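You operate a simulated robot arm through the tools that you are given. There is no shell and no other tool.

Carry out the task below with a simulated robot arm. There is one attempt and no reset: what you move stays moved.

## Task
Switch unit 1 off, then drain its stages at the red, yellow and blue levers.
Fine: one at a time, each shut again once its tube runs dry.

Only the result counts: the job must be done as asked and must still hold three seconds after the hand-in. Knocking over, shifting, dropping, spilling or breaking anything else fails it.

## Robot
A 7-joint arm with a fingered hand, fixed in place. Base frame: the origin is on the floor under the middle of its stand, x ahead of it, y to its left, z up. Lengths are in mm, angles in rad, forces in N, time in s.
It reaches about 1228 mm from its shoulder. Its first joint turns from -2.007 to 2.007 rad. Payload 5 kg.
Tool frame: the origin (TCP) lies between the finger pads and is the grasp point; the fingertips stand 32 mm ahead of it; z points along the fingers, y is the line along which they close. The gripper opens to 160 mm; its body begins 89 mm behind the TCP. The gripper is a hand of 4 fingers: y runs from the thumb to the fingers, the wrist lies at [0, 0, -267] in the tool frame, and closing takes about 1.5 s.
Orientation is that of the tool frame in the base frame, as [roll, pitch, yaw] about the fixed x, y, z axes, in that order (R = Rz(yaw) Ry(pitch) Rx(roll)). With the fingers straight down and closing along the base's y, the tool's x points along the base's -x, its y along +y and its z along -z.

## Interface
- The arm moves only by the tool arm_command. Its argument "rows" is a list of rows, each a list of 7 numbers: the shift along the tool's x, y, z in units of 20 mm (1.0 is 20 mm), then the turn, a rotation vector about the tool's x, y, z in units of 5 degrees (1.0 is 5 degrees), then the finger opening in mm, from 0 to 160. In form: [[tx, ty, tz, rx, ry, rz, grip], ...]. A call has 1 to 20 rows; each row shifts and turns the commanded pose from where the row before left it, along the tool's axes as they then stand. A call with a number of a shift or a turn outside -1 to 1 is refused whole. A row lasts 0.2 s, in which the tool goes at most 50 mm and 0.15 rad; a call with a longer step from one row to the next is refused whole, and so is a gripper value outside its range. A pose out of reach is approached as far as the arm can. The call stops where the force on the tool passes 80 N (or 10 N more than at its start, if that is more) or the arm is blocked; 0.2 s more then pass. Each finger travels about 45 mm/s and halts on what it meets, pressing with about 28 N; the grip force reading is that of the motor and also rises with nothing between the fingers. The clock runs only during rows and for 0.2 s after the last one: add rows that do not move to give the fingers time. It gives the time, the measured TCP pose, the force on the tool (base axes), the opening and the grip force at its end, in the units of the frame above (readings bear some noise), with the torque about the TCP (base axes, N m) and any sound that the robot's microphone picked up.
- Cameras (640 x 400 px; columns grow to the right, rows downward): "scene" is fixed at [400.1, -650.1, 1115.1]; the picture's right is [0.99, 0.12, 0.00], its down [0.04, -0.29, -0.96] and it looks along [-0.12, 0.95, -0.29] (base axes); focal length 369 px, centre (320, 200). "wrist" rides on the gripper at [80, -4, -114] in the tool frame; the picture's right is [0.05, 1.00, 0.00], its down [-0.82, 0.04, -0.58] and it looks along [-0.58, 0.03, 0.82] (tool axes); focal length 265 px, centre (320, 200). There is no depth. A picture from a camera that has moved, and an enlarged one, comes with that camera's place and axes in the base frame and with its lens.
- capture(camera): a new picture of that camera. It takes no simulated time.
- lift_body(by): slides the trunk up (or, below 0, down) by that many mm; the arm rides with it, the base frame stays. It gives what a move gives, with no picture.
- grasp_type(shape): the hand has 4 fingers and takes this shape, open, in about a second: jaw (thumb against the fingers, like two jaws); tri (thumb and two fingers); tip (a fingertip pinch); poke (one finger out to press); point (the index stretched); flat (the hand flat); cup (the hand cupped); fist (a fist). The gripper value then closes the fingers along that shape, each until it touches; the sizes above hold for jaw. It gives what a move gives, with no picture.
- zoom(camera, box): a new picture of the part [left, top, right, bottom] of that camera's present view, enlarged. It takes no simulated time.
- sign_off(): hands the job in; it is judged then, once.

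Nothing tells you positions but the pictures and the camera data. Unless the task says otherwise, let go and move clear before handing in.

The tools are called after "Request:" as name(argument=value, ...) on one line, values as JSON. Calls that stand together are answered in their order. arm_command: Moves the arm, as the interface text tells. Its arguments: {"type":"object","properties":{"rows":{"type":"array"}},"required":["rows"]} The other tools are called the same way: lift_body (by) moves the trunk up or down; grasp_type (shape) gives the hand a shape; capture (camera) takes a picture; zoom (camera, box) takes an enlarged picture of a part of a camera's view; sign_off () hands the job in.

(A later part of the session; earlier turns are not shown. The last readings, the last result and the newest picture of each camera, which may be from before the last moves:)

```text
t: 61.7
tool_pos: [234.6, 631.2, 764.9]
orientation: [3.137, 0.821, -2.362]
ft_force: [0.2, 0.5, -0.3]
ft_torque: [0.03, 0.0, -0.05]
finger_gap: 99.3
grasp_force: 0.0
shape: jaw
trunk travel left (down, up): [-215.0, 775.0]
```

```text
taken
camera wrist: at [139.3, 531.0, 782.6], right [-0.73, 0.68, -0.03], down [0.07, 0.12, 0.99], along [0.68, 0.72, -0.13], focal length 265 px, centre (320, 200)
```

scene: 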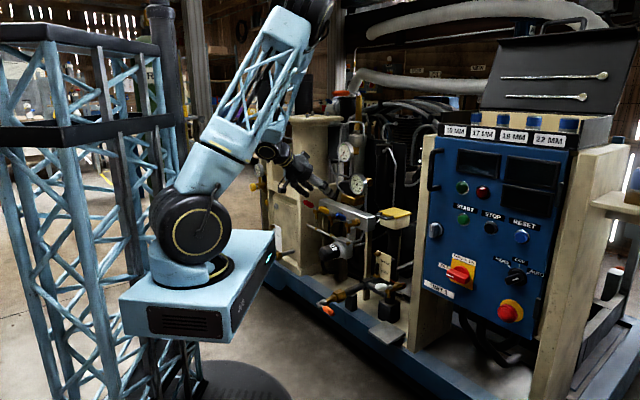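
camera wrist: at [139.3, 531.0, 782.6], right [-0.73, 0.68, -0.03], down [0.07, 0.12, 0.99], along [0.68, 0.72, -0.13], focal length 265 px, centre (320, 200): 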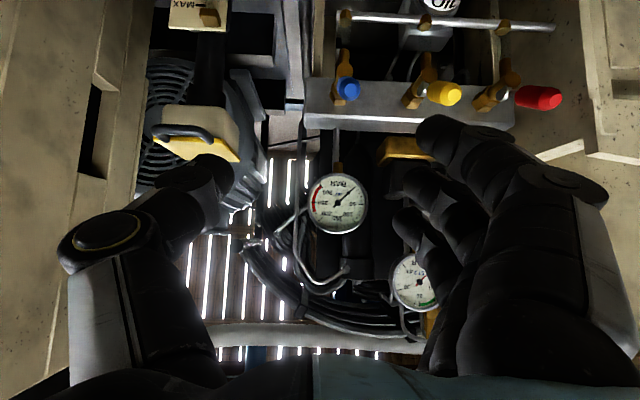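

Red, yellow and blue levers are visible at the upper right. I'll keep sliding left until the hand is in front of the red lever.

Request:
arm_command(rows=[[0.07, 1, 0.07, 0, 0, 0, 100], [0.07, 1, 0.07, 0, 0, 0, 100], [0.07, 1, 0.07, 0, 0, 0, 100], [0.07, 1, 0.07, 0, 0, 0, 100], [0.07, 1, 0.07, 0, 0, 0, 100], [0.07, 1, 0.07, 0, 0, 0, 100], [0.07, 1, 0.07, 0, 0, 0, 100], [0.07, 1, 0.07, 0, 0, 0, 100], [0.07, 1, 0.07, 0, 0, 0, 100], [0.07, 1, 0.07, 0, 0, 0, 100], [0.07, 1, 0.07, 0, 0, 0, 100], [0.07, 1, 0.07, 0, 0, 0, 100], [0, 0, 0, 0, 0, 0, 100]])

Request:
capture(camera="scene")

Request:
capture(camera="wrist")

```text
t: 64.5
tool_pos: [66.6, 801.2, 742.6]
orientation: [3.137, 0.821, -2.362]
ft_force: [-0.3, 1.3, -0.2]
ft_torque: [-0.02, -0.04, -0.01]
finger_gap: 99.6
grasp_force: 0.2
shape: jaw
trunk travel left (down, up): [-215.0, 775.0]
```

```text
taken
```

scene: 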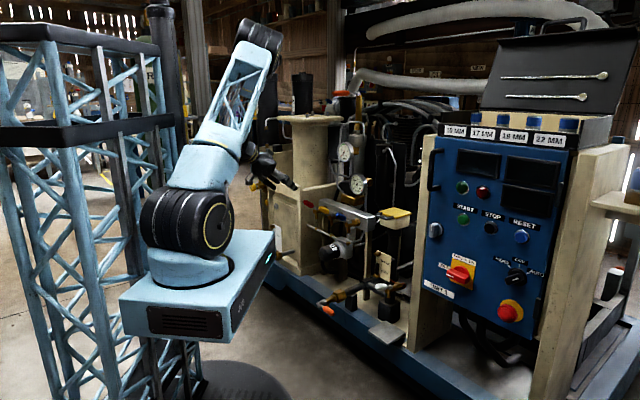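

```text
taken
camera wrist: at [-29.3, 701.0, 759.9], right [-0.73, 0.68, -0.03], down [0.07, 0.12, 0.99], along [0.68, 0.72, -0.13], focal length 265 px, centre (320, 200)
```

wrist: 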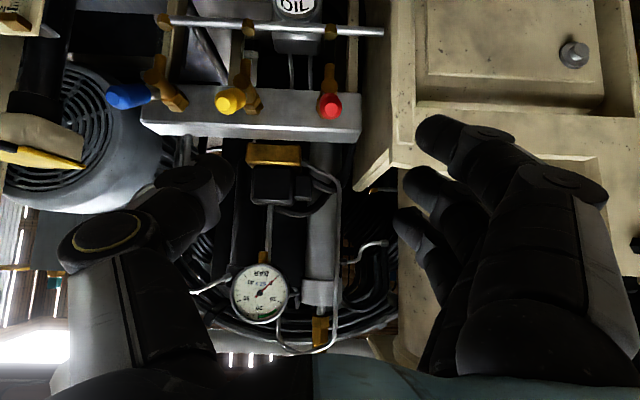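

The hand is in front of the red lever. I'll zoom in to measure the lever geometry from here.

Request:
zoom(camera="wrist", box=[280, 20, 400, 150])

Request:
zoom(camera="wrist", box=[100, 0, 280, 150])

Request:
zoom(camera="scene", box=[295, 190, 345, 250])

```text
3.08 times, centred on (340, 85) of wrist
camera zoom: at [-29.3, 701.0, 759.9], right [-0.73, 0.68, -0.03], down [0.07, 0.12, 0.99], along [0.68, 0.72, -0.13], focal length 817 px, centre (258, 554)
```

zoom: 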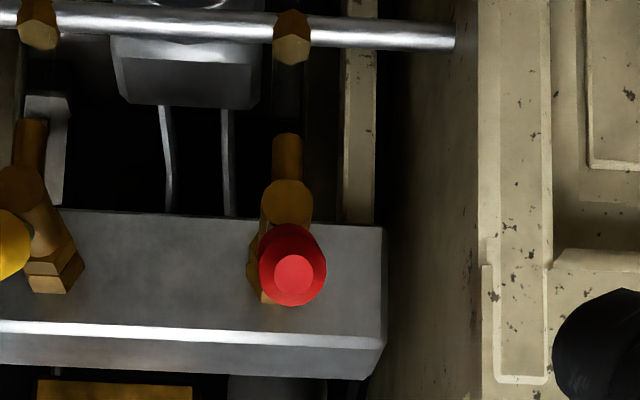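

```text
2.67 times, centred on (190, 75) of wrist
camera zoom: at [-29.3, 701.0, 759.9], right [-0.73, 0.68, -0.03], down [0.07, 0.12, 0.99], along [0.68, 0.72, -0.13], focal length 708 px, centre (667, 533)
```

zoom: 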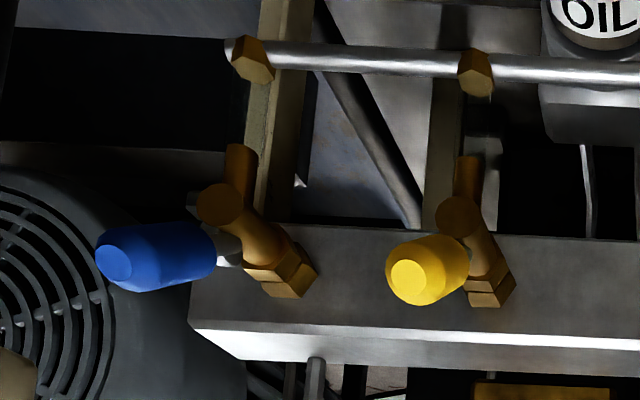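

```text
6.67 times, centred on (320, 220) of scene
camera zoom: at [400.1, -650.1, 1115.1], right [0.99, 0.12, 0.0], down [0.04, -0.29, -0.96], along [-0.12, 0.95, -0.29], focal length 2457 px, centre (320, 67)
```

zoom: 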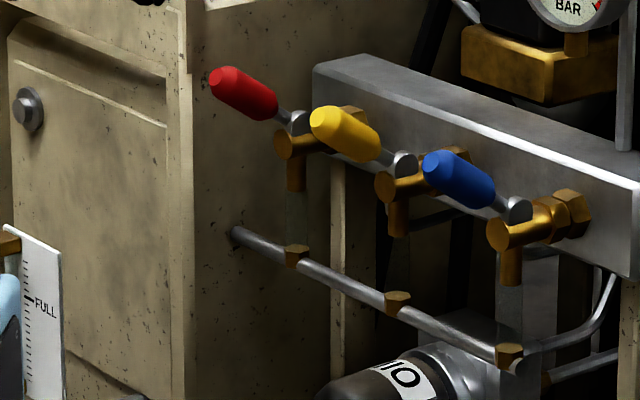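

The levers are in line with their valve bodies. For the red one I place the hub at s≈797, z≈590 and the handle end at s≈729, z≈633, pointing 33° up. I'll turn the hand to 55°, in line with the handle, and move to a pre-grasp point in front of it.

Request:
arm_command(rows=[[0, 0, 0, 0, -0.8, 0, 70], [0, 0, 0, 0, -0.8, 0, 60], [0.174, 0.091, 0.767, 0, 0, 0, 56], [0.174, 0.091, 0.767, 0, 0, 0, 56], [0.174, 0.091, 0.767, 0, 0, 0, 56], [0.174, 0.091, 0.767, 0, 0, 0, 56], [0.174, 0.091, 0.767, 0, 0, 0, 56], [0, 0, 0, 0, 0, 0, 56], [0, 0, 0, 0, 0, 0, 56]])

Request:
capture(camera="wrist")

Request:
capture(camera="scene")

```text
t: 66.5
tool_pos: [96.3, 844.8, 683.5]
orientation: [3.136, 0.959, -2.36]
ft_force: [0.9, -0.6, 0.5]
ft_torque: [0.0, 0.03, -0.01]
finger_gap: 56.7
grasp_force: 0.0
shape: jaw
trunk travel left (down, up): [-215.0, 775.0]
```

```text
taken
camera wrist: at [1.4, 743.2, 681.9], right [-0.73, 0.69, -0.04], down [-0.03, 0.02, 1.0], along [0.69, 0.73, 0.0], focal length 265 px, centre (320, 200)
```

wrist: 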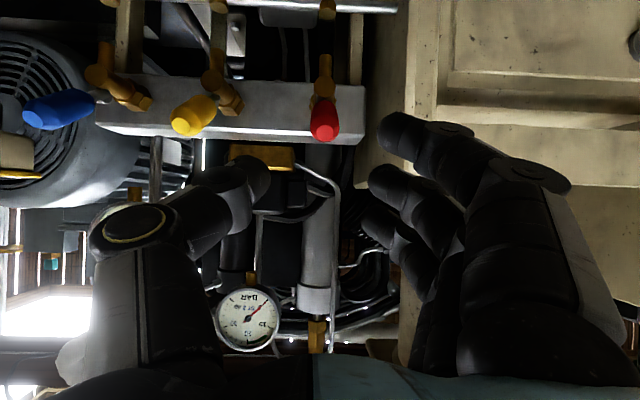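

```text
taken
```

scene: 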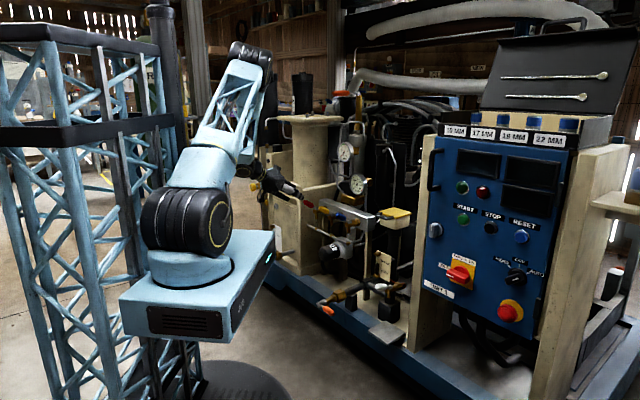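

The red handle end sits straight ahead, between thumb and fingers. I'll advance half the distance and check alignment.

Request:
arm_command(rows=[[0.03, 0.03, 0.75, 0, 0, 0, 56], [0.03, 0.03, 0.75, 0, 0, 0, 56], [0.03, 0.03, 0.75, 0, 0, 0, 56], [0, 0, 0, 0, 0, 0, 56]])

Request:
capture(camera="wrist")

Request:
zoom(camera="scene", box=[260, 160, 360, 260])

```text
t: 67.5
tool_pos: [122.0, 872.0, 654.7]
orientation: [3.136, 0.959, -2.361]
ft_force: [0.5, 0.9, 0.6]
ft_torque: [0.0, 0.0, -0.03]
finger_gap: 56.4
grasp_force: 0.1
shape: jaw
trunk travel left (down, up): [-215.0, 775.0]
```

```text
taken
camera wrist: at [25.8, 771.3, 653.7], right [-0.73, 0.69, -0.04], down [-0.03, 0.02, 1.0], along [0.69, 0.73, 0.0], focal length 265 px, centre (320, 200)
```

wrist: 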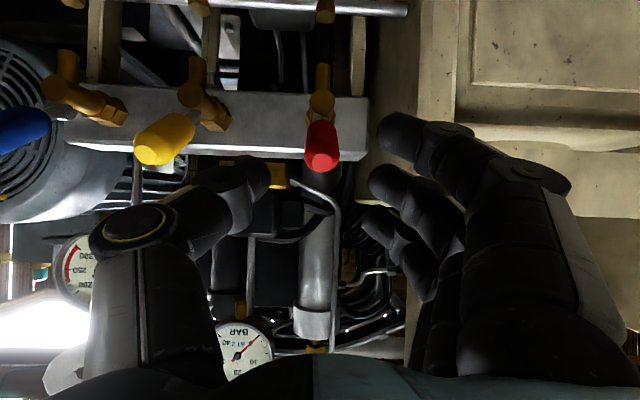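

```text
4.00 times, centred on (310, 210) of scene
camera zoom: at [400.1, -650.1, 1115.1], right [0.99, 0.12, 0.0], down [0.04, -0.29, -0.96], along [-0.12, 0.95, -0.29], focal length 1474 px, centre (360, 160)
```

zoom: 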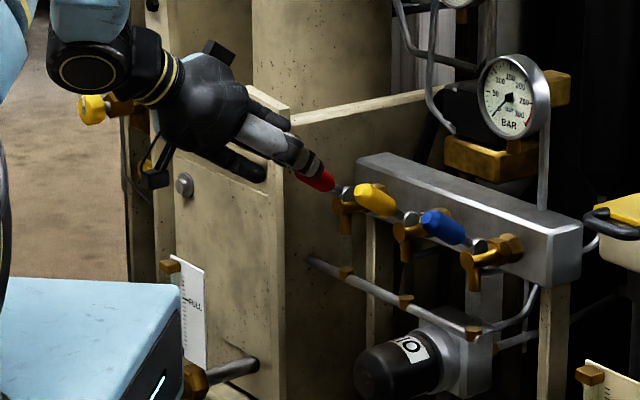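

Alignment is good, with the thumb on the right of the red handle and the fingers on the left. I'll advance the last 42 mm.

Request:
arm_command(rows=[[0.03, 0.03, 0.7, 0, 0, 0, 52], [0.03, 0.03, 0.7, 0, 0, 0, 50], [0.03, 0.03, 0.68, 0, 0, 0, 48], [0, 0, 0, 0, 0, 0, 48]])

Request:
capture(camera="wrist")

Request:
zoom(camera="scene", box=[280, 170, 360, 250])

```text
t: 68.5
tool_pos: [142.9, 897.0, 631.2]
orientation: [3.134, 0.959, -2.361]
ft_force: [-0.1, -0.2, -0.5]
ft_torque: [0.0, 0.01, -0.02]
finger_gap: 48.2
grasp_force: 0.1
shape: jaw
trunk travel left (down, up): [-215.0, 775.0]
```

```text
taken
camera wrist: at [47.4, 796.4, 629.3], right [-0.73, 0.69, -0.04], down [-0.03, 0.02, 1.0], along [0.69, 0.73, 0.0], focal length 265 px, centre (320, 200)
```

wrist: 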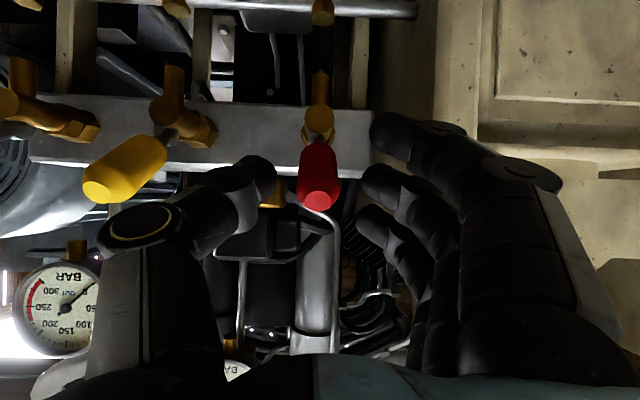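

```text
5.00 times, centred on (320, 210) of scene
camera zoom: at [400.1, -650.1, 1115.1], right [0.99, 0.12, 0.0], down [0.04, -0.29, -0.96], along [-0.12, 0.95, -0.29], focal length 1843 px, centre (320, 150)
```

zoom: 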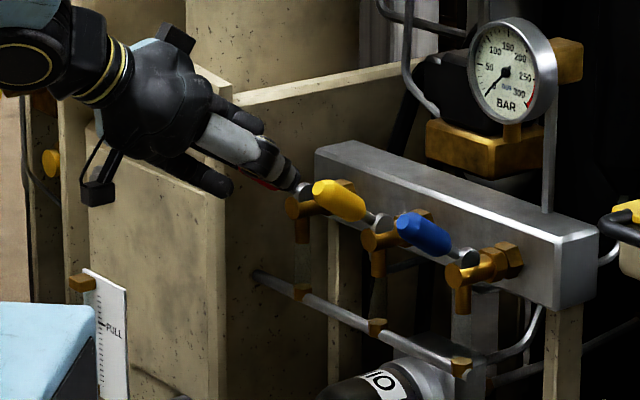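

The red handle is between thumb and fingers. I'll close gently on it.

Request:
arm_command(rows=[[0, 0, 0, 0, 0, 0, 36], [0, 0, 0, 0, 0, 0, 24], [0, 0, 0, 0, 0, 0, 12], [0, 0, 0, 0, 0, 0, 10], [0, 0, 0, 0, 0, 0, 10], [0, 0, 0, 0, 0, 0, 10]])

Request:
capture(camera="wrist")

Request:
zoom(camera="scene", box=[280, 170, 360, 250])

```text
t: 69.9
tool_pos: [145.1, 896.1, 631.0]
orientation: [3.137, 0.962, -2.363]
ft_force: [5.7, -8.4, -0.2]
ft_torque: [-0.08, -0.04, -0.06]
finger_gap: 6.5
grasp_force: 27.8
shape: jaw
trunk travel left (down, up): [-215.0, 775.0]
```

```text
taken
camera wrist: at [49.5, 795.6, 629.2], right [-0.72, 0.69, -0.04], down [-0.03, 0.02, 1.0], along [0.69, 0.73, 0.0], focal length 265 px, centre (320, 200)
```

wrist: 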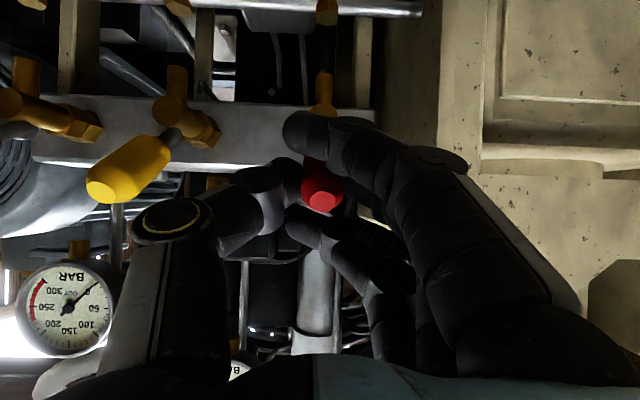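

```text
5.00 times, centred on (320, 210) of scene
camera zoom: at [400.1, -650.1, 1115.1], right [0.99, 0.12, 0.0], down [0.04, -0.29, -0.96], along [-0.12, 0.95, -0.29], focal length 1843 px, centre (320, 150)
```

zoom: 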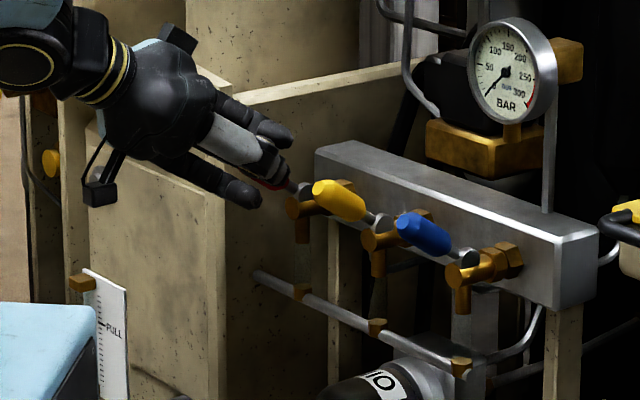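

The handle is gripped. I'll test the opening direction with a small upward arc of about 5°, watching the force.

Request:
arm_command(rows=[[-0.157, -0.05, 0, 0, 0.5, 0, 10], [-0.157, -0.05, 0, 0, 0.5, 0, 10], [0, 0, 0, 0, 0, 0, 10]])

Request:
zoom(camera="scene", box=[280, 170, 360, 250])

```text
t: 70.7
tool_pos: [147.2, 897.4, 632.4]
orientation: [3.139, 0.868, -2.359]
ft_force: [1.3, -13.2, -17.5]
ft_torque: [-0.18, 0.2, -0.11]
finger_gap: 6.5
grasp_force: 27.8
shape: jaw
trunk travel left (down, up): [-215.0, 775.0]
```

```text
5.00 times, centred on (320, 210) of scene
camera zoom: at [400.1, -650.1, 1115.1], right [0.99, 0.12, 0.0], down [0.04, -0.29, -0.96], along [-0.12, 0.95, -0.29], focal length 1843 px, centre (320, 150)
```

zoom: 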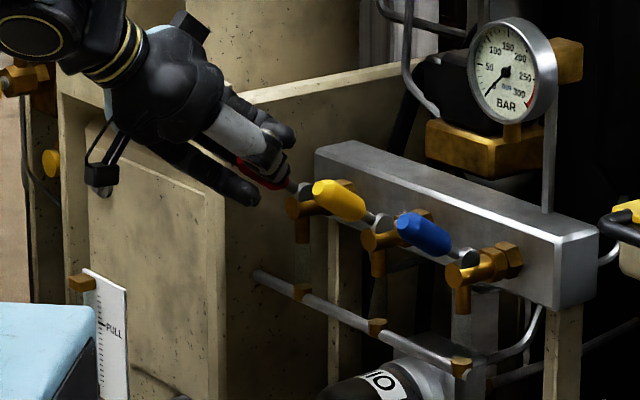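

Lifting meets firm resistance (about 18 N with hardly any movement), so up looks like the stop. I'll reverse and try about 5° downward from the original position.

Request:
arm_command(rows=[[0.157, 0, 0, 0, -0.5, 0, 10], [0.157, 0, 0, 0, -0.5, 0, 10], [0.157, 0, 0, 0, -0.5, 0, 10], [0.157, 0, 0, 0, -0.5, 0, 10], [0, 0, 0, 0, 0, 0, 10]])

Request:
zoom(camera="scene", box=[280, 170, 360, 250])

Request:
capture(camera="wrist")

```text
t: 71.9
tool_pos: [145.2, 894.0, 626.8]
orientation: [3.135, 1.05, -2.364]
ft_force: [10.3, -0.4, -3.6]
ft_torque: [0.03, 0.01, 0.02]
finger_gap: 5.9
grasp_force: 27.6
shape: jaw
trunk travel left (down, up): [-215.0, 775.0]
```

```text
5.00 times, centred on (320, 210) of scene
camera zoom: at [400.1, -650.1, 1115.1], right [0.99, 0.12, 0.0], down [0.04, -0.29, -0.96], along [-0.12, 0.95, -0.29], focal length 1843 px, centre (320, 150)
```

zoom: 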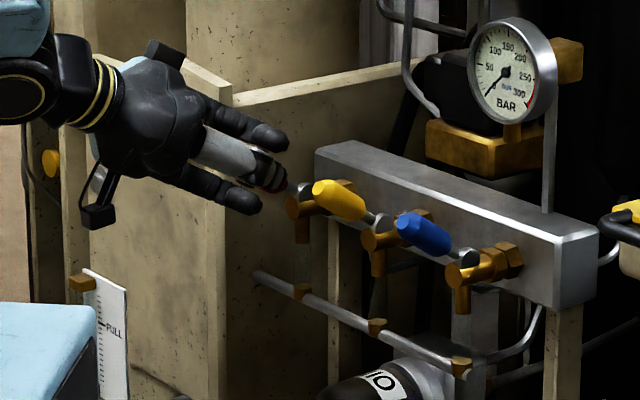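

```text
taken
camera wrist: at [47.9, 792.3, 612.2], right [-0.72, 0.69, -0.04], down [-0.09, -0.04, 0.99], along [0.68, 0.72, 0.09], focal length 265 px, centre (320, 200)
```

wrist: 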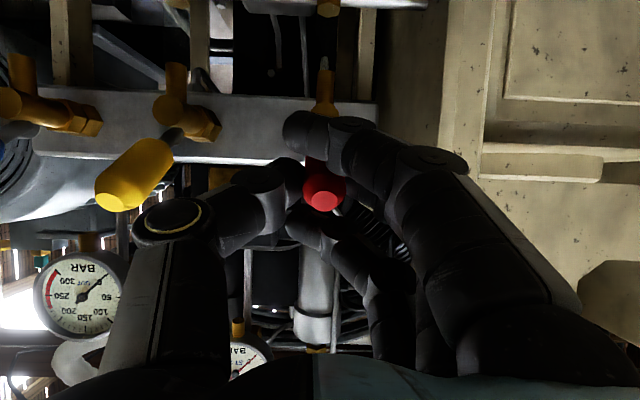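

Downward the handle follows with little resistance. I'll go another 10° down without turning the hand and watch.

Request:
arm_command(rows=[[0.205, 0, 0.013, 0, 0, 0, 10], [0.205, 0, 0.013, 0, 0, 0, 10], [0.205, 0, 0.013, 0, 0, 0, 10], [0, 0, 0, 0, 0, 0, 10]])

Request:
zoom(camera="scene", box=[280, 170, 360, 250])

Request:
capture(camera="wrist")

```text
t: 72.9
tool_pos: [139.2, 887.7, 614.2]
orientation: [3.136, 1.049, -2.366]
ft_force: [13.0, 2.3, 0.1]
ft_torque: [0.23, -0.19, 0.0]
finger_gap: 5.8
grasp_force: 28.1
shape: jaw
trunk travel left (down, up): [-215.0, 775.0]
```

```text
5.00 times, centred on (320, 210) of scene
camera zoom: at [400.1, -650.1, 1115.1], right [0.99, 0.12, 0.0], down [0.04, -0.29, -0.96], along [-0.12, 0.95, -0.29], focal length 1843 px, centre (320, 150)
```

zoom: 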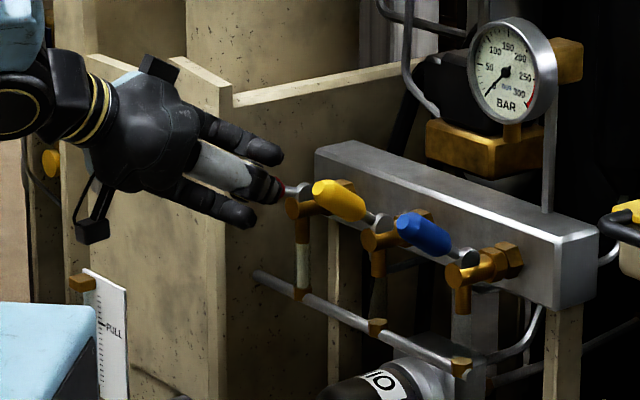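

```text
taken
camera wrist: at [43.6, 788.0, 600.5], right [-0.72, 0.69, -0.04], down [-0.09, -0.04, 0.99], along [0.68, 0.72, 0.09], focal length 265 px, centre (320, 200)
```

wrist: 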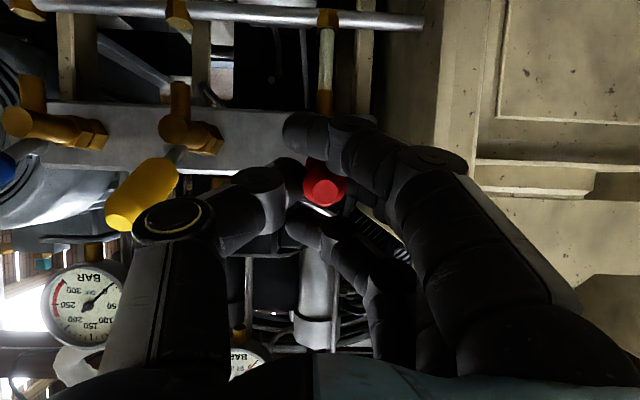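

The clear tube below the red valve has turned whitish, so it's draining: pressing down opens. I'll open it further to about level.

Request:
arm_command(rows=[[0.19, 0, 0.116, 0, 0, 0, 10], [0.19, 0, 0.116, 0, 0, 0, 10], [0.19, 0, 0.116, 0, 0, 0, 10], [0.19, 0, 0.116, 0, 0, 0, 10], [0, 0, 0, 0, 0, 0, 10]])

Request:
zoom(camera="scene", box=[280, 170, 360, 250])

Request:
capture(camera="wrist")

```text
t: 74.1
tool_pos: [138.0, 887.7, 596.5]
orientation: [3.135, 1.048, -2.362]
ft_force: [2.5, -21.3, 4.2]
ft_torque: [0.08, -0.2, -0.24]
finger_gap: 6.7
grasp_force: 28.2
shape: jaw
trunk travel left (down, up): [-215.0, 775.0]
```

```text
5.00 times, centred on (320, 210) of scene
camera zoom: at [400.1, -650.1, 1115.1], right [0.99, 0.12, 0.0], down [0.04, -0.29, -0.96], along [-0.12, 0.95, -0.29], focal length 1843 px, centre (320, 150)
```

zoom: 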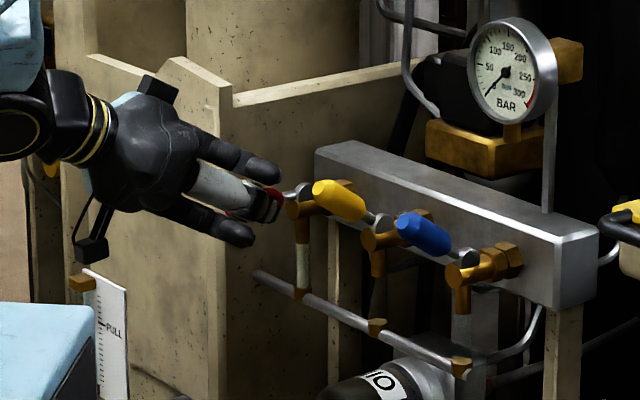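

```text
taken
camera wrist: at [42.4, 787.1, 583.1], right [-0.72, 0.69, -0.04], down [-0.09, -0.04, 0.99], along [0.68, 0.72, 0.09], focal length 265 px, centre (320, 200)
```

wrist: 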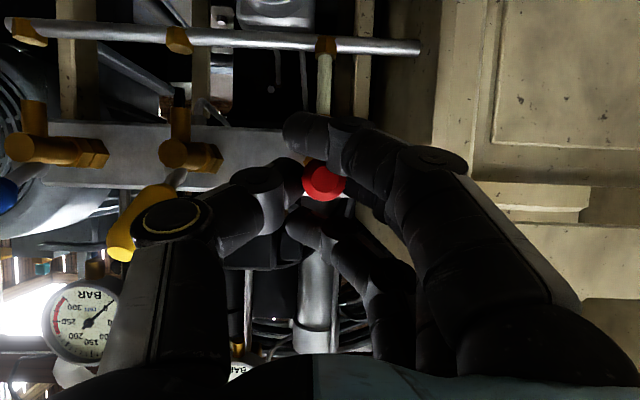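

Flow is still visible in the red tube. I'll relax the side load a little by shifting slightly right and back, then watch the tube.

Request:
arm_command(rows=[[0.03, -0.15, -0.09, 0, 0, 0, 10], [0, 0, 0, 0, 0, 0, 10], [0, 0, 0, 0, 0, 0, 10]])

Request:
zoom(camera="scene", box=[305, 200, 345, 240])

Request:
zoom(camera="wrist", box=[280, 20, 380, 220])

```text
t: 74.9
tool_pos: [139.7, 885.4, 597.7]
orientation: [3.133, 1.049, -2.366]
ft_force: [6.0, 3.2, 2.5]
ft_torque: [0.26, -0.08, 0.11]
finger_gap: 6.0
grasp_force: 27.7
shape: jaw
trunk travel left (down, up): [-215.0, 775.0]
```

```text
10.00 times, centred on (325, 220) of scene
camera zoom: at [400.1, -650.1, 1115.1], right [0.99, 0.12, 0.0], down [0.04, -0.29, -0.96], along [-0.12, 0.95, -0.29], focal length 3686 px, centre (270, 0)
```

zoom: 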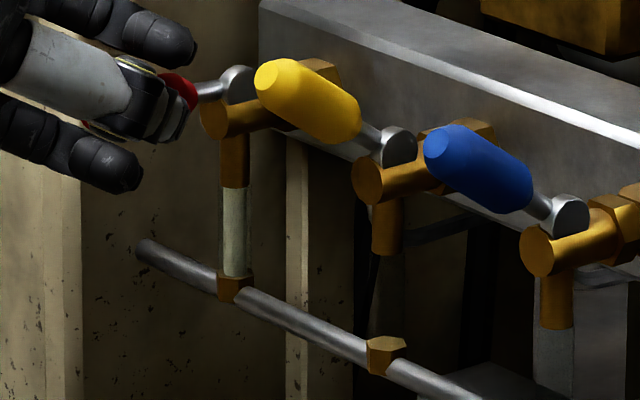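

```text
2.00 times, centred on (330, 120) of wrist
camera zoom: at [43.6, 784.8, 584.7], right [-0.72, 0.69, -0.04], down [-0.09, -0.04, 0.99], along [0.68, 0.72, 0.09], focal length 531 px, centre (300, 360)
```

zoom: 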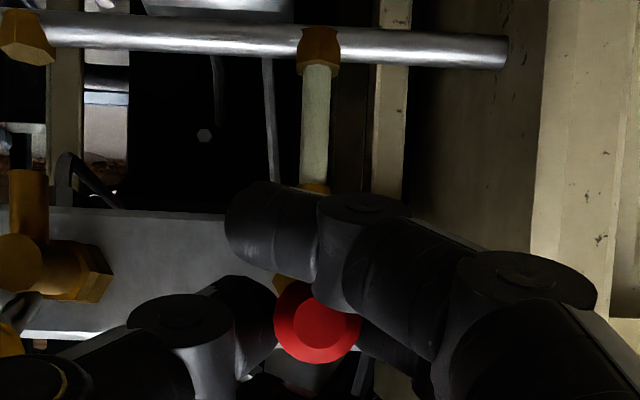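

The red tube is full of milky flow. I'll press a little further to see whether the lever is fully open.

Request:
arm_command(rows=[[0.17, 0, 0.1, 0, 0, 0, 10], [0.17, 0, 0.1, 0, 0, 0, 10], [0, 0, 0, 0, 0, 0, 10]])

Request:
zoom(camera="scene", box=[305, 200, 345, 240])

```text
t: 75.7
tool_pos: [140.0, 884.1, 589.9]
orientation: [3.134, 1.049, -2.364]
ft_force: [7.3, 2.0, 5.9]
ft_torque: [0.36, -0.18, 0.08]
finger_gap: 5.8
grasp_force: 28.6
shape: jaw
trunk travel left (down, up): [-215.0, 775.0]
```

```text
10.00 times, centred on (325, 220) of scene
camera zoom: at [400.1, -650.1, 1115.1], right [0.99, 0.12, 0.0], down [0.04, -0.29, -0.96], along [-0.12, 0.95, -0.29], focal length 3686 px, centre (270, 0)
```

zoom: 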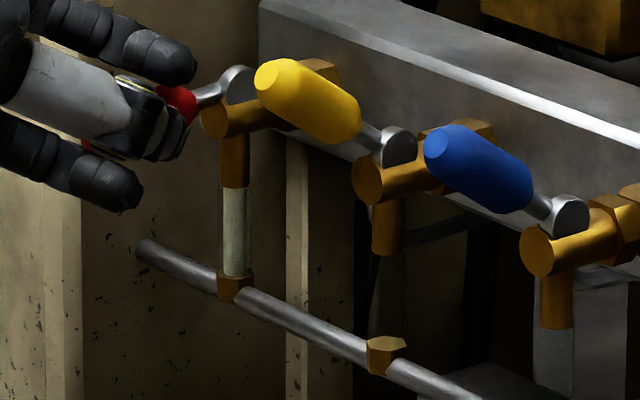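

The lever still moves with little force, so I'll go on in small steps to find the open stop.

Request:
arm_command(rows=[[0.17, 0, 0.12, 0, 0, 0, 10], [0.17, 0, 0.12, 0, 0, 0, 10], [0, 0, 0, 0, 0, 0, 10]])

Request:
zoom(camera="scene", box=[305, 200, 345, 240])

```text
t: 76.5
tool_pos: [139.9, 887.4, 582.0]
orientation: [3.135, 1.049, -2.364]
ft_force: [7.6, 1.5, 7.3]
ft_torque: [0.39, -0.34, 0.01]
finger_gap: 5.7
grasp_force: 28.3
shape: jaw
trunk travel left (down, up): [-215.0, 775.0]
```

```text
10.00 times, centred on (325, 220) of scene
camera zoom: at [400.1, -650.1, 1115.1], right [0.99, 0.12, 0.0], down [0.04, -0.29, -0.96], along [-0.12, 0.95, -0.29], focal length 3686 px, centre (270, 0)
```

zoom: 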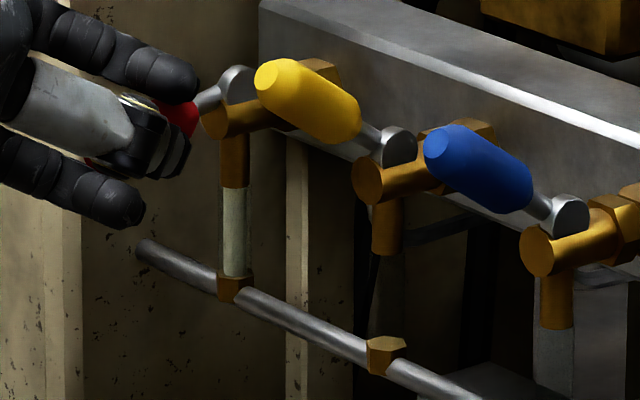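

Flow is steady and the lever is well open. I'll hold here for some seconds and watch the tube.

Request:
arm_command(rows=[[0, 0, 0, 0, 0, 0, 10], [0, 0, 0, 0, 0, 0, 10], [0, 0, 0, 0, 0, 0, 10], [0, 0, 0, 0, 0, 0, 10], [0, 0, 0, 0, 0, 0, 10], [0, 0, 0, 0, 0, 0, 10], [0, 0, 0, 0, 0, 0, 10], [0, 0, 0, 0, 0, 0, 10], [0, 0, 0, 0, 0, 0, 10], [0, 0, 0, 0, 0, 0, 10]])

Request:
zoom(camera="scene", box=[305, 200, 345, 240])

```text
t: 78.7
tool_pos: [140.4, 885.4, 582.1]
orientation: [3.135, 1.049, -2.366]
ft_force: [10.6, 0.5, 6.1]
ft_torque: [0.4, -0.34, 0.01]
finger_gap: 5.7
grasp_force: 27.9
shape: jaw
trunk travel left (down, up): [-215.0, 775.0]
```

```text
10.00 times, centred on (325, 220) of scene
camera zoom: at [400.1, -650.1, 1115.1], right [0.99, 0.12, 0.0], down [0.04, -0.29, -0.96], along [-0.12, 0.95, -0.29], focal length 3686 px, centre (270, 0)
```

zoom: 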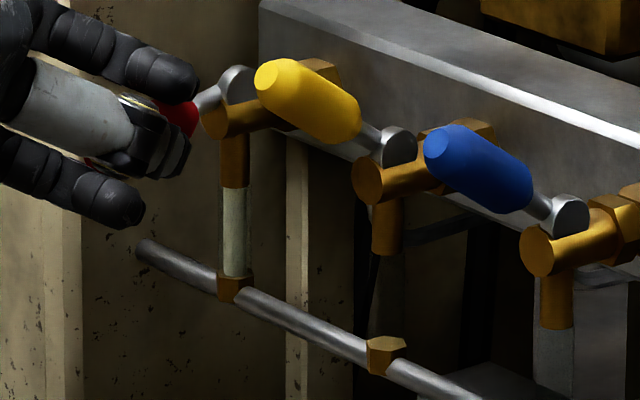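

It's still flowing, so I'll wait longer.

Request:
arm_command(rows=[[0, 0, 0, 0, 0, 0, 10], [0, 0, 0, 0, 0, 0, 10], [0, 0, 0, 0, 0, 0, 10], [0, 0, 0, 0, 0, 0, 10], [0, 0, 0, 0, 0, 0, 10], [0, 0, 0, 0, 0, 0, 10], [0, 0, 0, 0, 0, 0, 10], [0, 0, 0, 0, 0, 0, 10], [0, 0, 0, 0, 0, 0, 10], [0, 0, 0, 0, 0, 0, 10], [0, 0, 0, 0, 0, 0, 10], [0, 0, 0, 0, 0, 0, 10], [0, 0, 0, 0, 0, 0, 10], [0, 0, 0, 0, 0, 0, 10], [0, 0, 0, 0, 0, 0, 10], [0, 0, 0, 0, 0, 0, 10], [0, 0, 0, 0, 0, 0, 10], [0, 0, 0, 0, 0, 0, 10], [0, 0, 0, 0, 0, 0, 10], [0, 0, 0, 0, 0, 0, 10]])

Request:
zoom(camera="scene", box=[305, 200, 345, 240])

Request:
zoom(camera="wrist", box=[280, 0, 380, 200])

```text
t: 82.9
tool_pos: [140.6, 886.8, 581.5]
orientation: [3.134, 1.048, -2.364]
ft_force: [10.5, -0.1, 6.5]
ft_torque: [0.39, -0.38, -0.03]
finger_gap: 5.8
grasp_force: 28.0
shape: jaw
trunk travel left (down, up): [-215.0, 775.0]
```

```text
10.00 times, centred on (325, 220) of scene
camera zoom: at [400.1, -650.1, 1115.1], right [0.99, 0.12, 0.0], down [0.04, -0.29, -0.96], along [-0.12, 0.95, -0.29], focal length 3686 px, centre (270, 0)
```

zoom: 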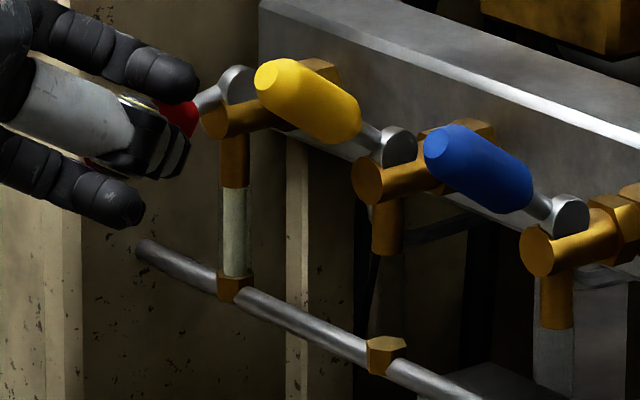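

```text
2.00 times, centred on (330, 100) of wrist
camera zoom: at [44.4, 785.4, 567.9], right [-0.72, 0.69, -0.04], down [-0.09, -0.04, 0.99], along [0.68, 0.72, 0.09], focal length 531 px, centre (300, 400)
```

zoom: 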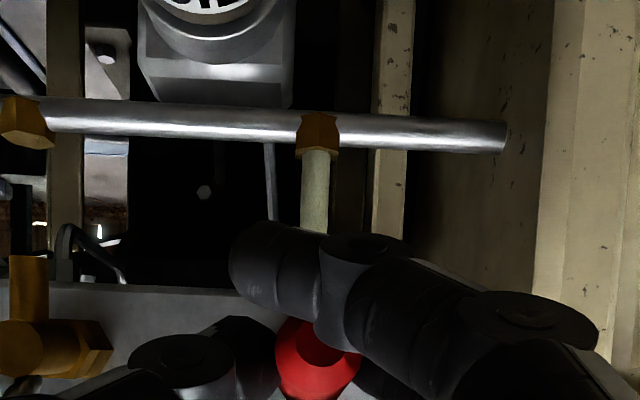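

It's still milky, so I'll open the lever a little more while waiting.

Request:
arm_command(rows=[[0.15, -0.02, 0.13, 0, 0, 0, 10], [0.15, -0.02, 0.13, 0, 0, 0, 10], [0, 0, 0, 0, 0, 0, 10], [0, 0, 0, 0, 0, 0, 10], [0, 0, 0, 0, 0, 0, 10], [0, 0, 0, 0, 0, 0, 10], [0, 0, 0, 0, 0, 0, 10], [0, 0, 0, 0, 0, 0, 10], [0, 0, 0, 0, 0, 0, 10], [0, 0, 0, 0, 0, 0, 10], [0, 0, 0, 0, 0, 0, 10], [0, 0, 0, 0, 0, 0, 10]])

Request:
zoom(camera="scene", box=[305, 200, 345, 240])

```text
t: 85.5
tool_pos: [142.5, 886.1, 573.8]
orientation: [3.136, 1.05, -2.364]
ft_force: [9.7, 2.5, 9.2]
ft_torque: [0.39, -0.42, -0.01]
finger_gap: 5.6
grasp_force: 27.9
shape: jaw
trunk travel left (down, up): [-215.0, 775.0]
```

```text
10.00 times, centred on (325, 220) of scene
camera zoom: at [400.1, -650.1, 1115.1], right [0.99, 0.12, 0.0], down [0.04, -0.29, -0.96], along [-0.12, 0.95, -0.29], focal length 3686 px, centre (270, 0)
```

zoom: 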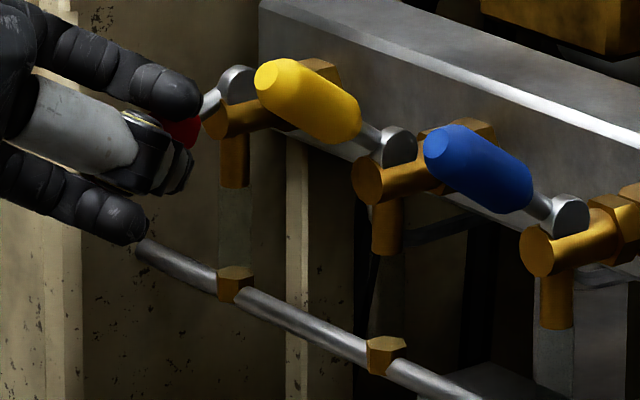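

The red tube has gone clear: it ran dry. Now I'll bring the red lever back up along its arc to the shut stop.

Request:
arm_command(rows=[[0, 0, 0, 0, 0, 0, 10], [0, 0, 0, 0, 0, 0, 10], [0, 0, 0, 0, 0, 0, 10], [-0.32, 0, -0.255, 0, 0, 0, 10], [-0.32, 0, -0.255, 0, 0, 0, 10], [-0.296, 0, -0.112, 0, 0, 0, 10], [-0.296, 0, -0.112, 0, 0, 0, 10], [-0.306, 0, -0.075, 0, 0, 0, 10], [-0.306, 0, -0.075, 0, 0, 0, 10], [-0.313, 0, -0.027, 0, 0, 0, 10], [-0.313, 0, -0.027, 0, 0, 0, 10], [0, 0, 0, 0, 0, 0, 10]])

Request:
zoom(camera="scene", box=[305, 200, 345, 240])

Request:
capture(camera="wrist")

```text
t: 88.1
tool_pos: [147.5, 892.5, 626.8]
orientation: [3.133, 1.049, -2.364]
ft_force: [1.0, -8.6, -0.2]
ft_torque: [-0.31, 0.18, 0.05]
finger_gap: 6.1
grasp_force: 27.9
shape: jaw
trunk travel left (down, up): [-215.0, 775.0]
```

```text
10.00 times, centred on (325, 220) of scene
camera zoom: at [400.1, -650.1, 1115.1], right [0.99, 0.12, 0.0], down [0.04, -0.29, -0.96], along [-0.12, 0.95, -0.29], focal length 3686 px, centre (270, 0)
```

zoom: 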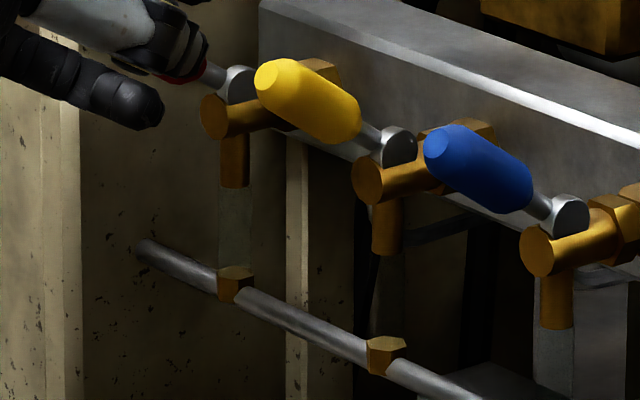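

```text
taken
camera wrist: at [52.4, 792.5, 612.6], right [-0.72, 0.69, -0.04], down [-0.09, -0.04, 0.99], along [0.68, 0.72, 0.09], focal length 265 px, centre (320, 200)
```

wrist: 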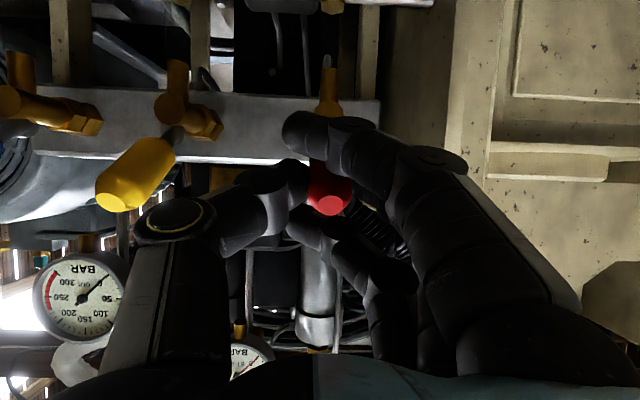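

The lever is nearly up. I'll push it gently against the shut stop.

Request:
arm_command(rows=[[-0.2, 0, 0, 0, 0, 0, 10], [-0.2, 0, 0, 0, 0, 0, 10], [-0.2, 0, 0, 0, 0, 0, 10], [0, 0, 0, 0, 0, 0, 10]])

Request:
zoom(camera="scene", box=[305, 195, 345, 235])

```text
t: 89.1
tool_pos: [154.6, 898.6, 634.9]
orientation: [3.135, 1.048, -2.364]
ft_force: [2.9, -4.6, -7.9]
ft_torque: [-0.04, 0.01, 0.01]
finger_gap: 4.6
grasp_force: 28.0
shape: jaw
trunk travel left (down, up): [-215.0, 775.0]
```

```text
10.00 times, centred on (325, 215) of scene
camera zoom: at [400.1, -650.1, 1115.1], right [0.99, 0.12, 0.0], down [0.04, -0.29, -0.96], along [-0.12, 0.95, -0.29], focal length 3686 px, centre (270, 50)
```

zoom: 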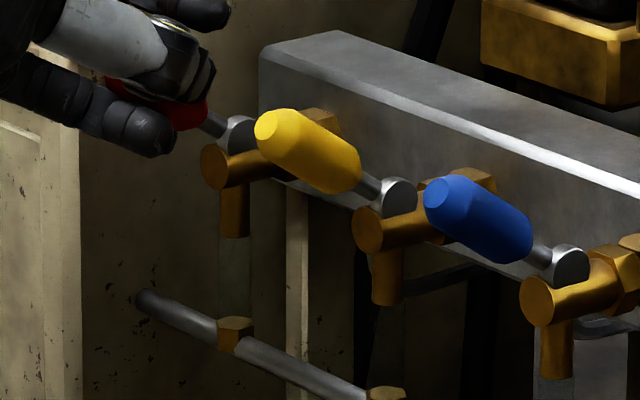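

I need to check whether the red lever is fully back, so I'll compare its angle with the others closely.

Request:
zoom(camera="scene", box=[300, 192, 332, 216])

Request:
zoom(camera="wrist", box=[250, 80, 390, 240])

```text
16.00 times, centred on (316, 204) of scene
camera zoom: at [400.1, -650.1, 1115.1], right [0.99, 0.12, 0.0], down [0.04, -0.29, -0.96], along [-0.12, 0.95, -0.29], focal length 5898 px, centre (384, 136)
```

zoom: 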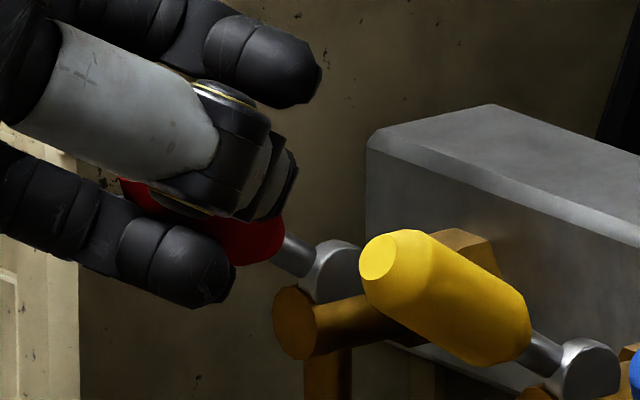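

```text
2.50 times, centred on (320, 160) of wrist
camera zoom: at [57.2, 797.4, 621.9], right [-0.72, 0.69, -0.04], down [-0.09, -0.04, 0.99], along [0.68, 0.72, 0.09], focal length 664 px, centre (320, 300)
```

zoom: 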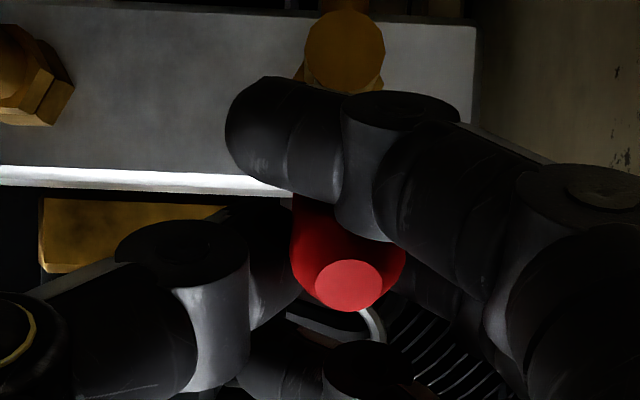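

The red lever looks about 10° short of its original position because the hand slipped along it. I'll keep lifting so the lower finger carries it to the stop.

Request:
arm_command(rows=[[-0.2, 0, 0, 0, 0, 0, 10], [-0.2, 0, 0, 0, 0, 0, 10], [-0.2, 0, 0, 0, 0, 0, 10], [0, 0, 0, 0, 0, 0, 10]])

Request:
zoom(camera="scene", box=[300, 192, 332, 216])

Request:
zoom(camera="wrist", box=[250, 80, 390, 240])

```text
t: 90.1
tool_pos: [153.5, 900.4, 637.5]
orientation: [-3.136, 1.037, -2.349]
ft_force: [-20.4, -30.5, -45.3]
ft_torque: [-0.53, 0.22, 0.08]
finger_gap: 4.4
grasp_force: 28.1
shape: jaw
trunk travel left (down, up): [-215.0, 775.0]
```

```text
16.00 times, centred on (316, 204) of scene
camera zoom: at [400.1, -650.1, 1115.1], right [0.99, 0.12, 0.0], down [0.04, -0.29, -0.96], along [-0.12, 0.95, -0.29], focal length 5898 px, centre (384, 136)
```

zoom: 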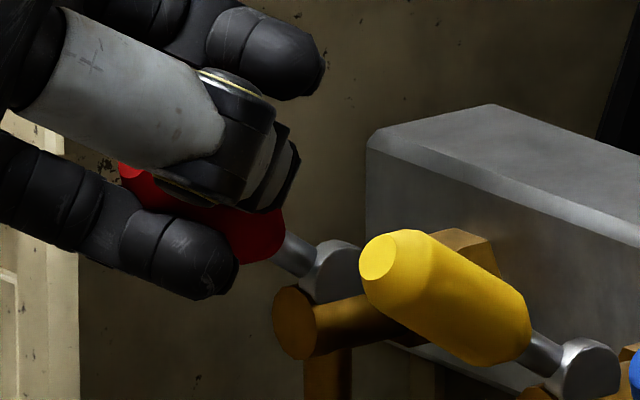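

```text
2.50 times, centred on (320, 160) of wrist
camera zoom: at [58.3, 798.9, 625.4], right [-0.73, 0.69, -0.05], down [-0.09, -0.03, 1.0], along [0.68, 0.73, 0.08], focal length 664 px, centre (320, 300)
```

zoom: 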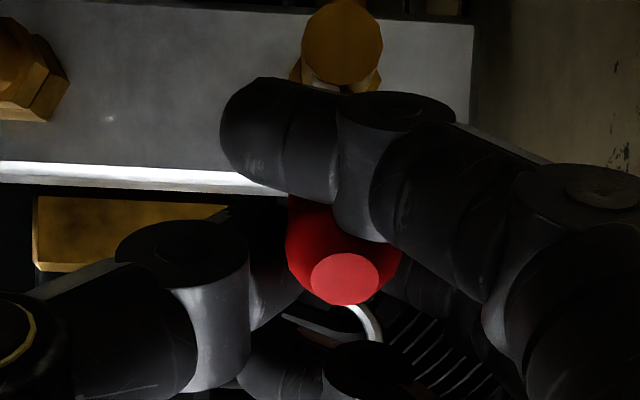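

There's now firm resistance (about 58 N) and the handle end is back at its original picture position, so the red valve is shut at its stop. I'll relax the push, open the fingers, and check.

Request:
arm_command(rows=[[0.2, 0, 0, 0, 0, 0, 10], [0.18, 0, 0, 0, 0, 0, 10], [0, 0, 0, 0, 0, 0, 10]])

Request:
arm_command(rows=[[0, 0, 0, 0, 0, 0, 20], [0, 0, 0, 0, 0, 0, 30], [0, 0, 0, 0, 0, 0, 40], [0, 0, 0, 0, 0, 0, 48], [0, 0, 0, 0, 0, 0, 48], [0, 0, 0, 0, 0, 0, 48], [0, 0, 0, 0, 0, 0, 48]])

Request:
zoom(camera="scene", box=[300, 192, 332, 216])

Request:
capture(camera="wrist")

```text
t: 90.9
tool_pos: [154.4, 898.3, 636.5]
orientation: [3.14, 1.045, -2.356]
ft_force: [-17.6, -14.8, -32.2]
ft_torque: [-0.3, 0.23, 0.15]
finger_gap: 4.3
grasp_force: 27.8
shape: jaw
trunk travel left (down, up): [-215.0, 775.0]
```

```text
t: 92.5
tool_pos: [155.0, 898.2, 636.7]
orientation: [3.141, 1.046, -2.358]
ft_force: [14.5, -27.3, -30.9]
ft_torque: [-0.67, -0.65, 0.21]
finger_gap: 41.3
grasp_force: 0.0
shape: jaw
trunk travel left (down, up): [-215.0, 775.0]
```

```text
16.00 times, centred on (316, 204) of scene
camera zoom: at [400.1, -650.1, 1115.1], right [0.99, 0.12, 0.0], down [0.04, -0.29, -0.96], along [-0.12, 0.95, -0.29], focal length 5898 px, centre (384, 136)
```

zoom: 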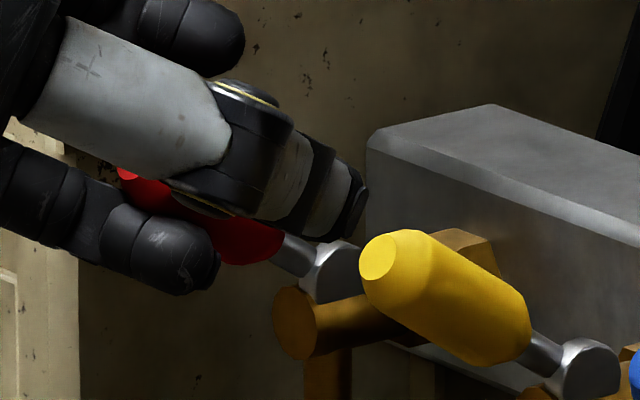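

```text
taken
camera wrist: at [59.8, 797.2, 623.4], right [-0.72, 0.69, -0.04], down [-0.09, -0.03, 1.0], along [0.68, 0.72, 0.09], focal length 265 px, centre (320, 200)
```

wrist: 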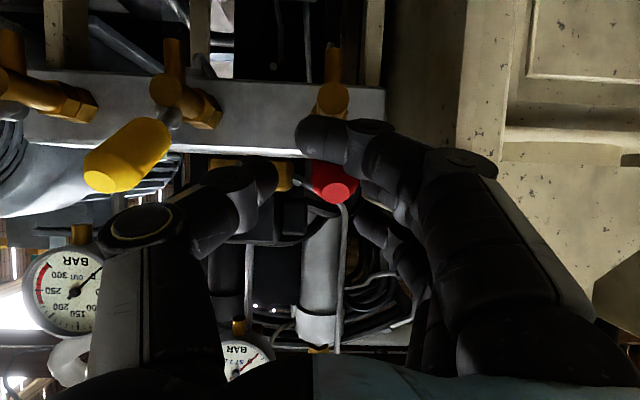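

The lower finger is still pressing up under the handle, so I'll lower the hand slightly and open a bit more.

Request:
arm_command(rows=[[0.2, 0, 0, 0, 0, 0, 50], [0.2, 0, 0, 0, 0, 0, 52], [0, 0, 0, 0, 0, 0, 54], [0, 0, 0, 0, 0, 0, 54], [0, 0, 0, 0, 0, 0, 54]])

Request:
zoom(camera="scene", box=[300, 192, 332, 216])

Request:
capture(camera="wrist")

```text
t: 93.7
tool_pos: [150.8, 895.9, 633.4]
orientation: [3.134, 1.046, -2.364]
ft_force: [-0.7, 0.0, 0.2]
ft_torque: [0.0, -0.03, -0.02]
finger_gap: 53.4
grasp_force: 0.1
shape: jaw
trunk travel left (down, up): [-215.0, 775.0]
```

```text
16.00 times, centred on (316, 204) of scene
camera zoom: at [400.1, -650.1, 1115.1], right [0.99, 0.12, 0.0], down [0.04, -0.29, -0.96], along [-0.12, 0.95, -0.29], focal length 5898 px, centre (384, 136)
```

zoom: 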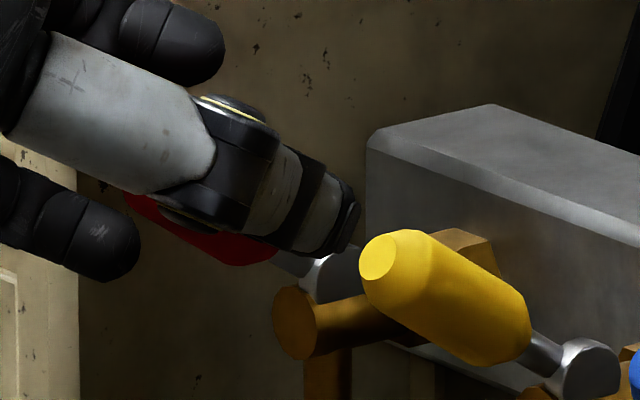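

```text
taken
camera wrist: at [56.0, 795.8, 619.5], right [-0.72, 0.69, -0.04], down [-0.09, -0.04, 0.99], along [0.68, 0.72, 0.09], focal length 265 px, centre (320, 200)
```

wrist: 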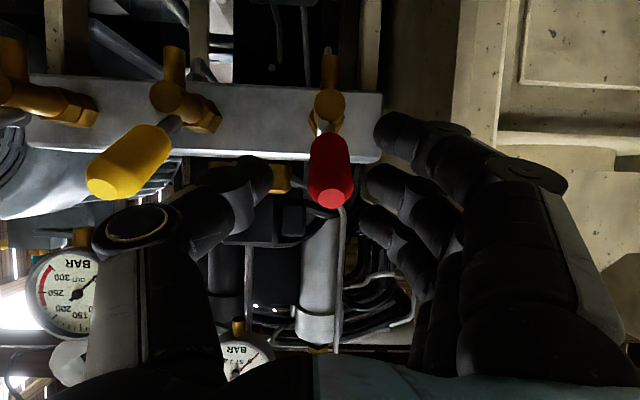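

The hand is free with zero force. I'll withdraw straight back to see the red lever unobstructed.

Request:
arm_command(rows=[[0, 0, -0.75, 0, 0, 0, 54], [0, 0, -0.75, 0, 0, 0, 54], [0, 0, -0.75, 0, 0, 0, 54], [0, 0, -0.75, 0, 0, 0, 54], [0, 0, -0.75, 0, 0, 0, 54], [0, 0, 0, 0, 0, 0, 54]])

Request:
zoom(camera="scene", box=[295, 190, 345, 250])

Request:
capture(camera="wrist")

```text
t: 95.1
tool_pos: [103.9, 851.6, 670.5]
orientation: [3.135, 1.048, -2.363]
ft_force: [-0.1, -0.3, -0.4]
ft_torque: [-0.01, 0.02, -0.02]
finger_gap: 53.5
grasp_force: 0.0
shape: jaw
trunk travel left (down, up): [-215.0, 775.0]
```

```text
6.67 times, centred on (320, 220) of scene
camera zoom: at [400.1, -650.1, 1115.1], right [0.99, 0.12, 0.0], down [0.04, -0.29, -0.96], along [-0.12, 0.95, -0.29], focal length 2457 px, centre (320, 67)
```

zoom: 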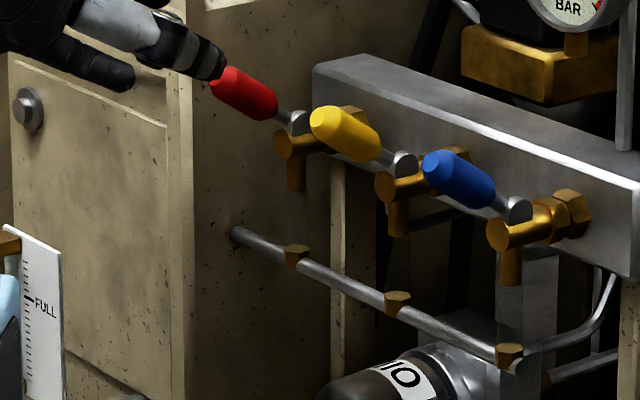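

```text
taken
camera wrist: at [8.0, 750.0, 656.8], right [-0.72, 0.69, -0.04], down [-0.09, -0.04, 0.99], along [0.68, 0.72, 0.09], focal length 265 px, centre (320, 200)
```

wrist: 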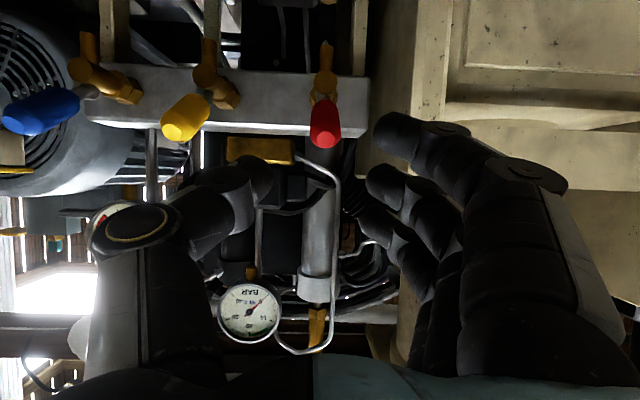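

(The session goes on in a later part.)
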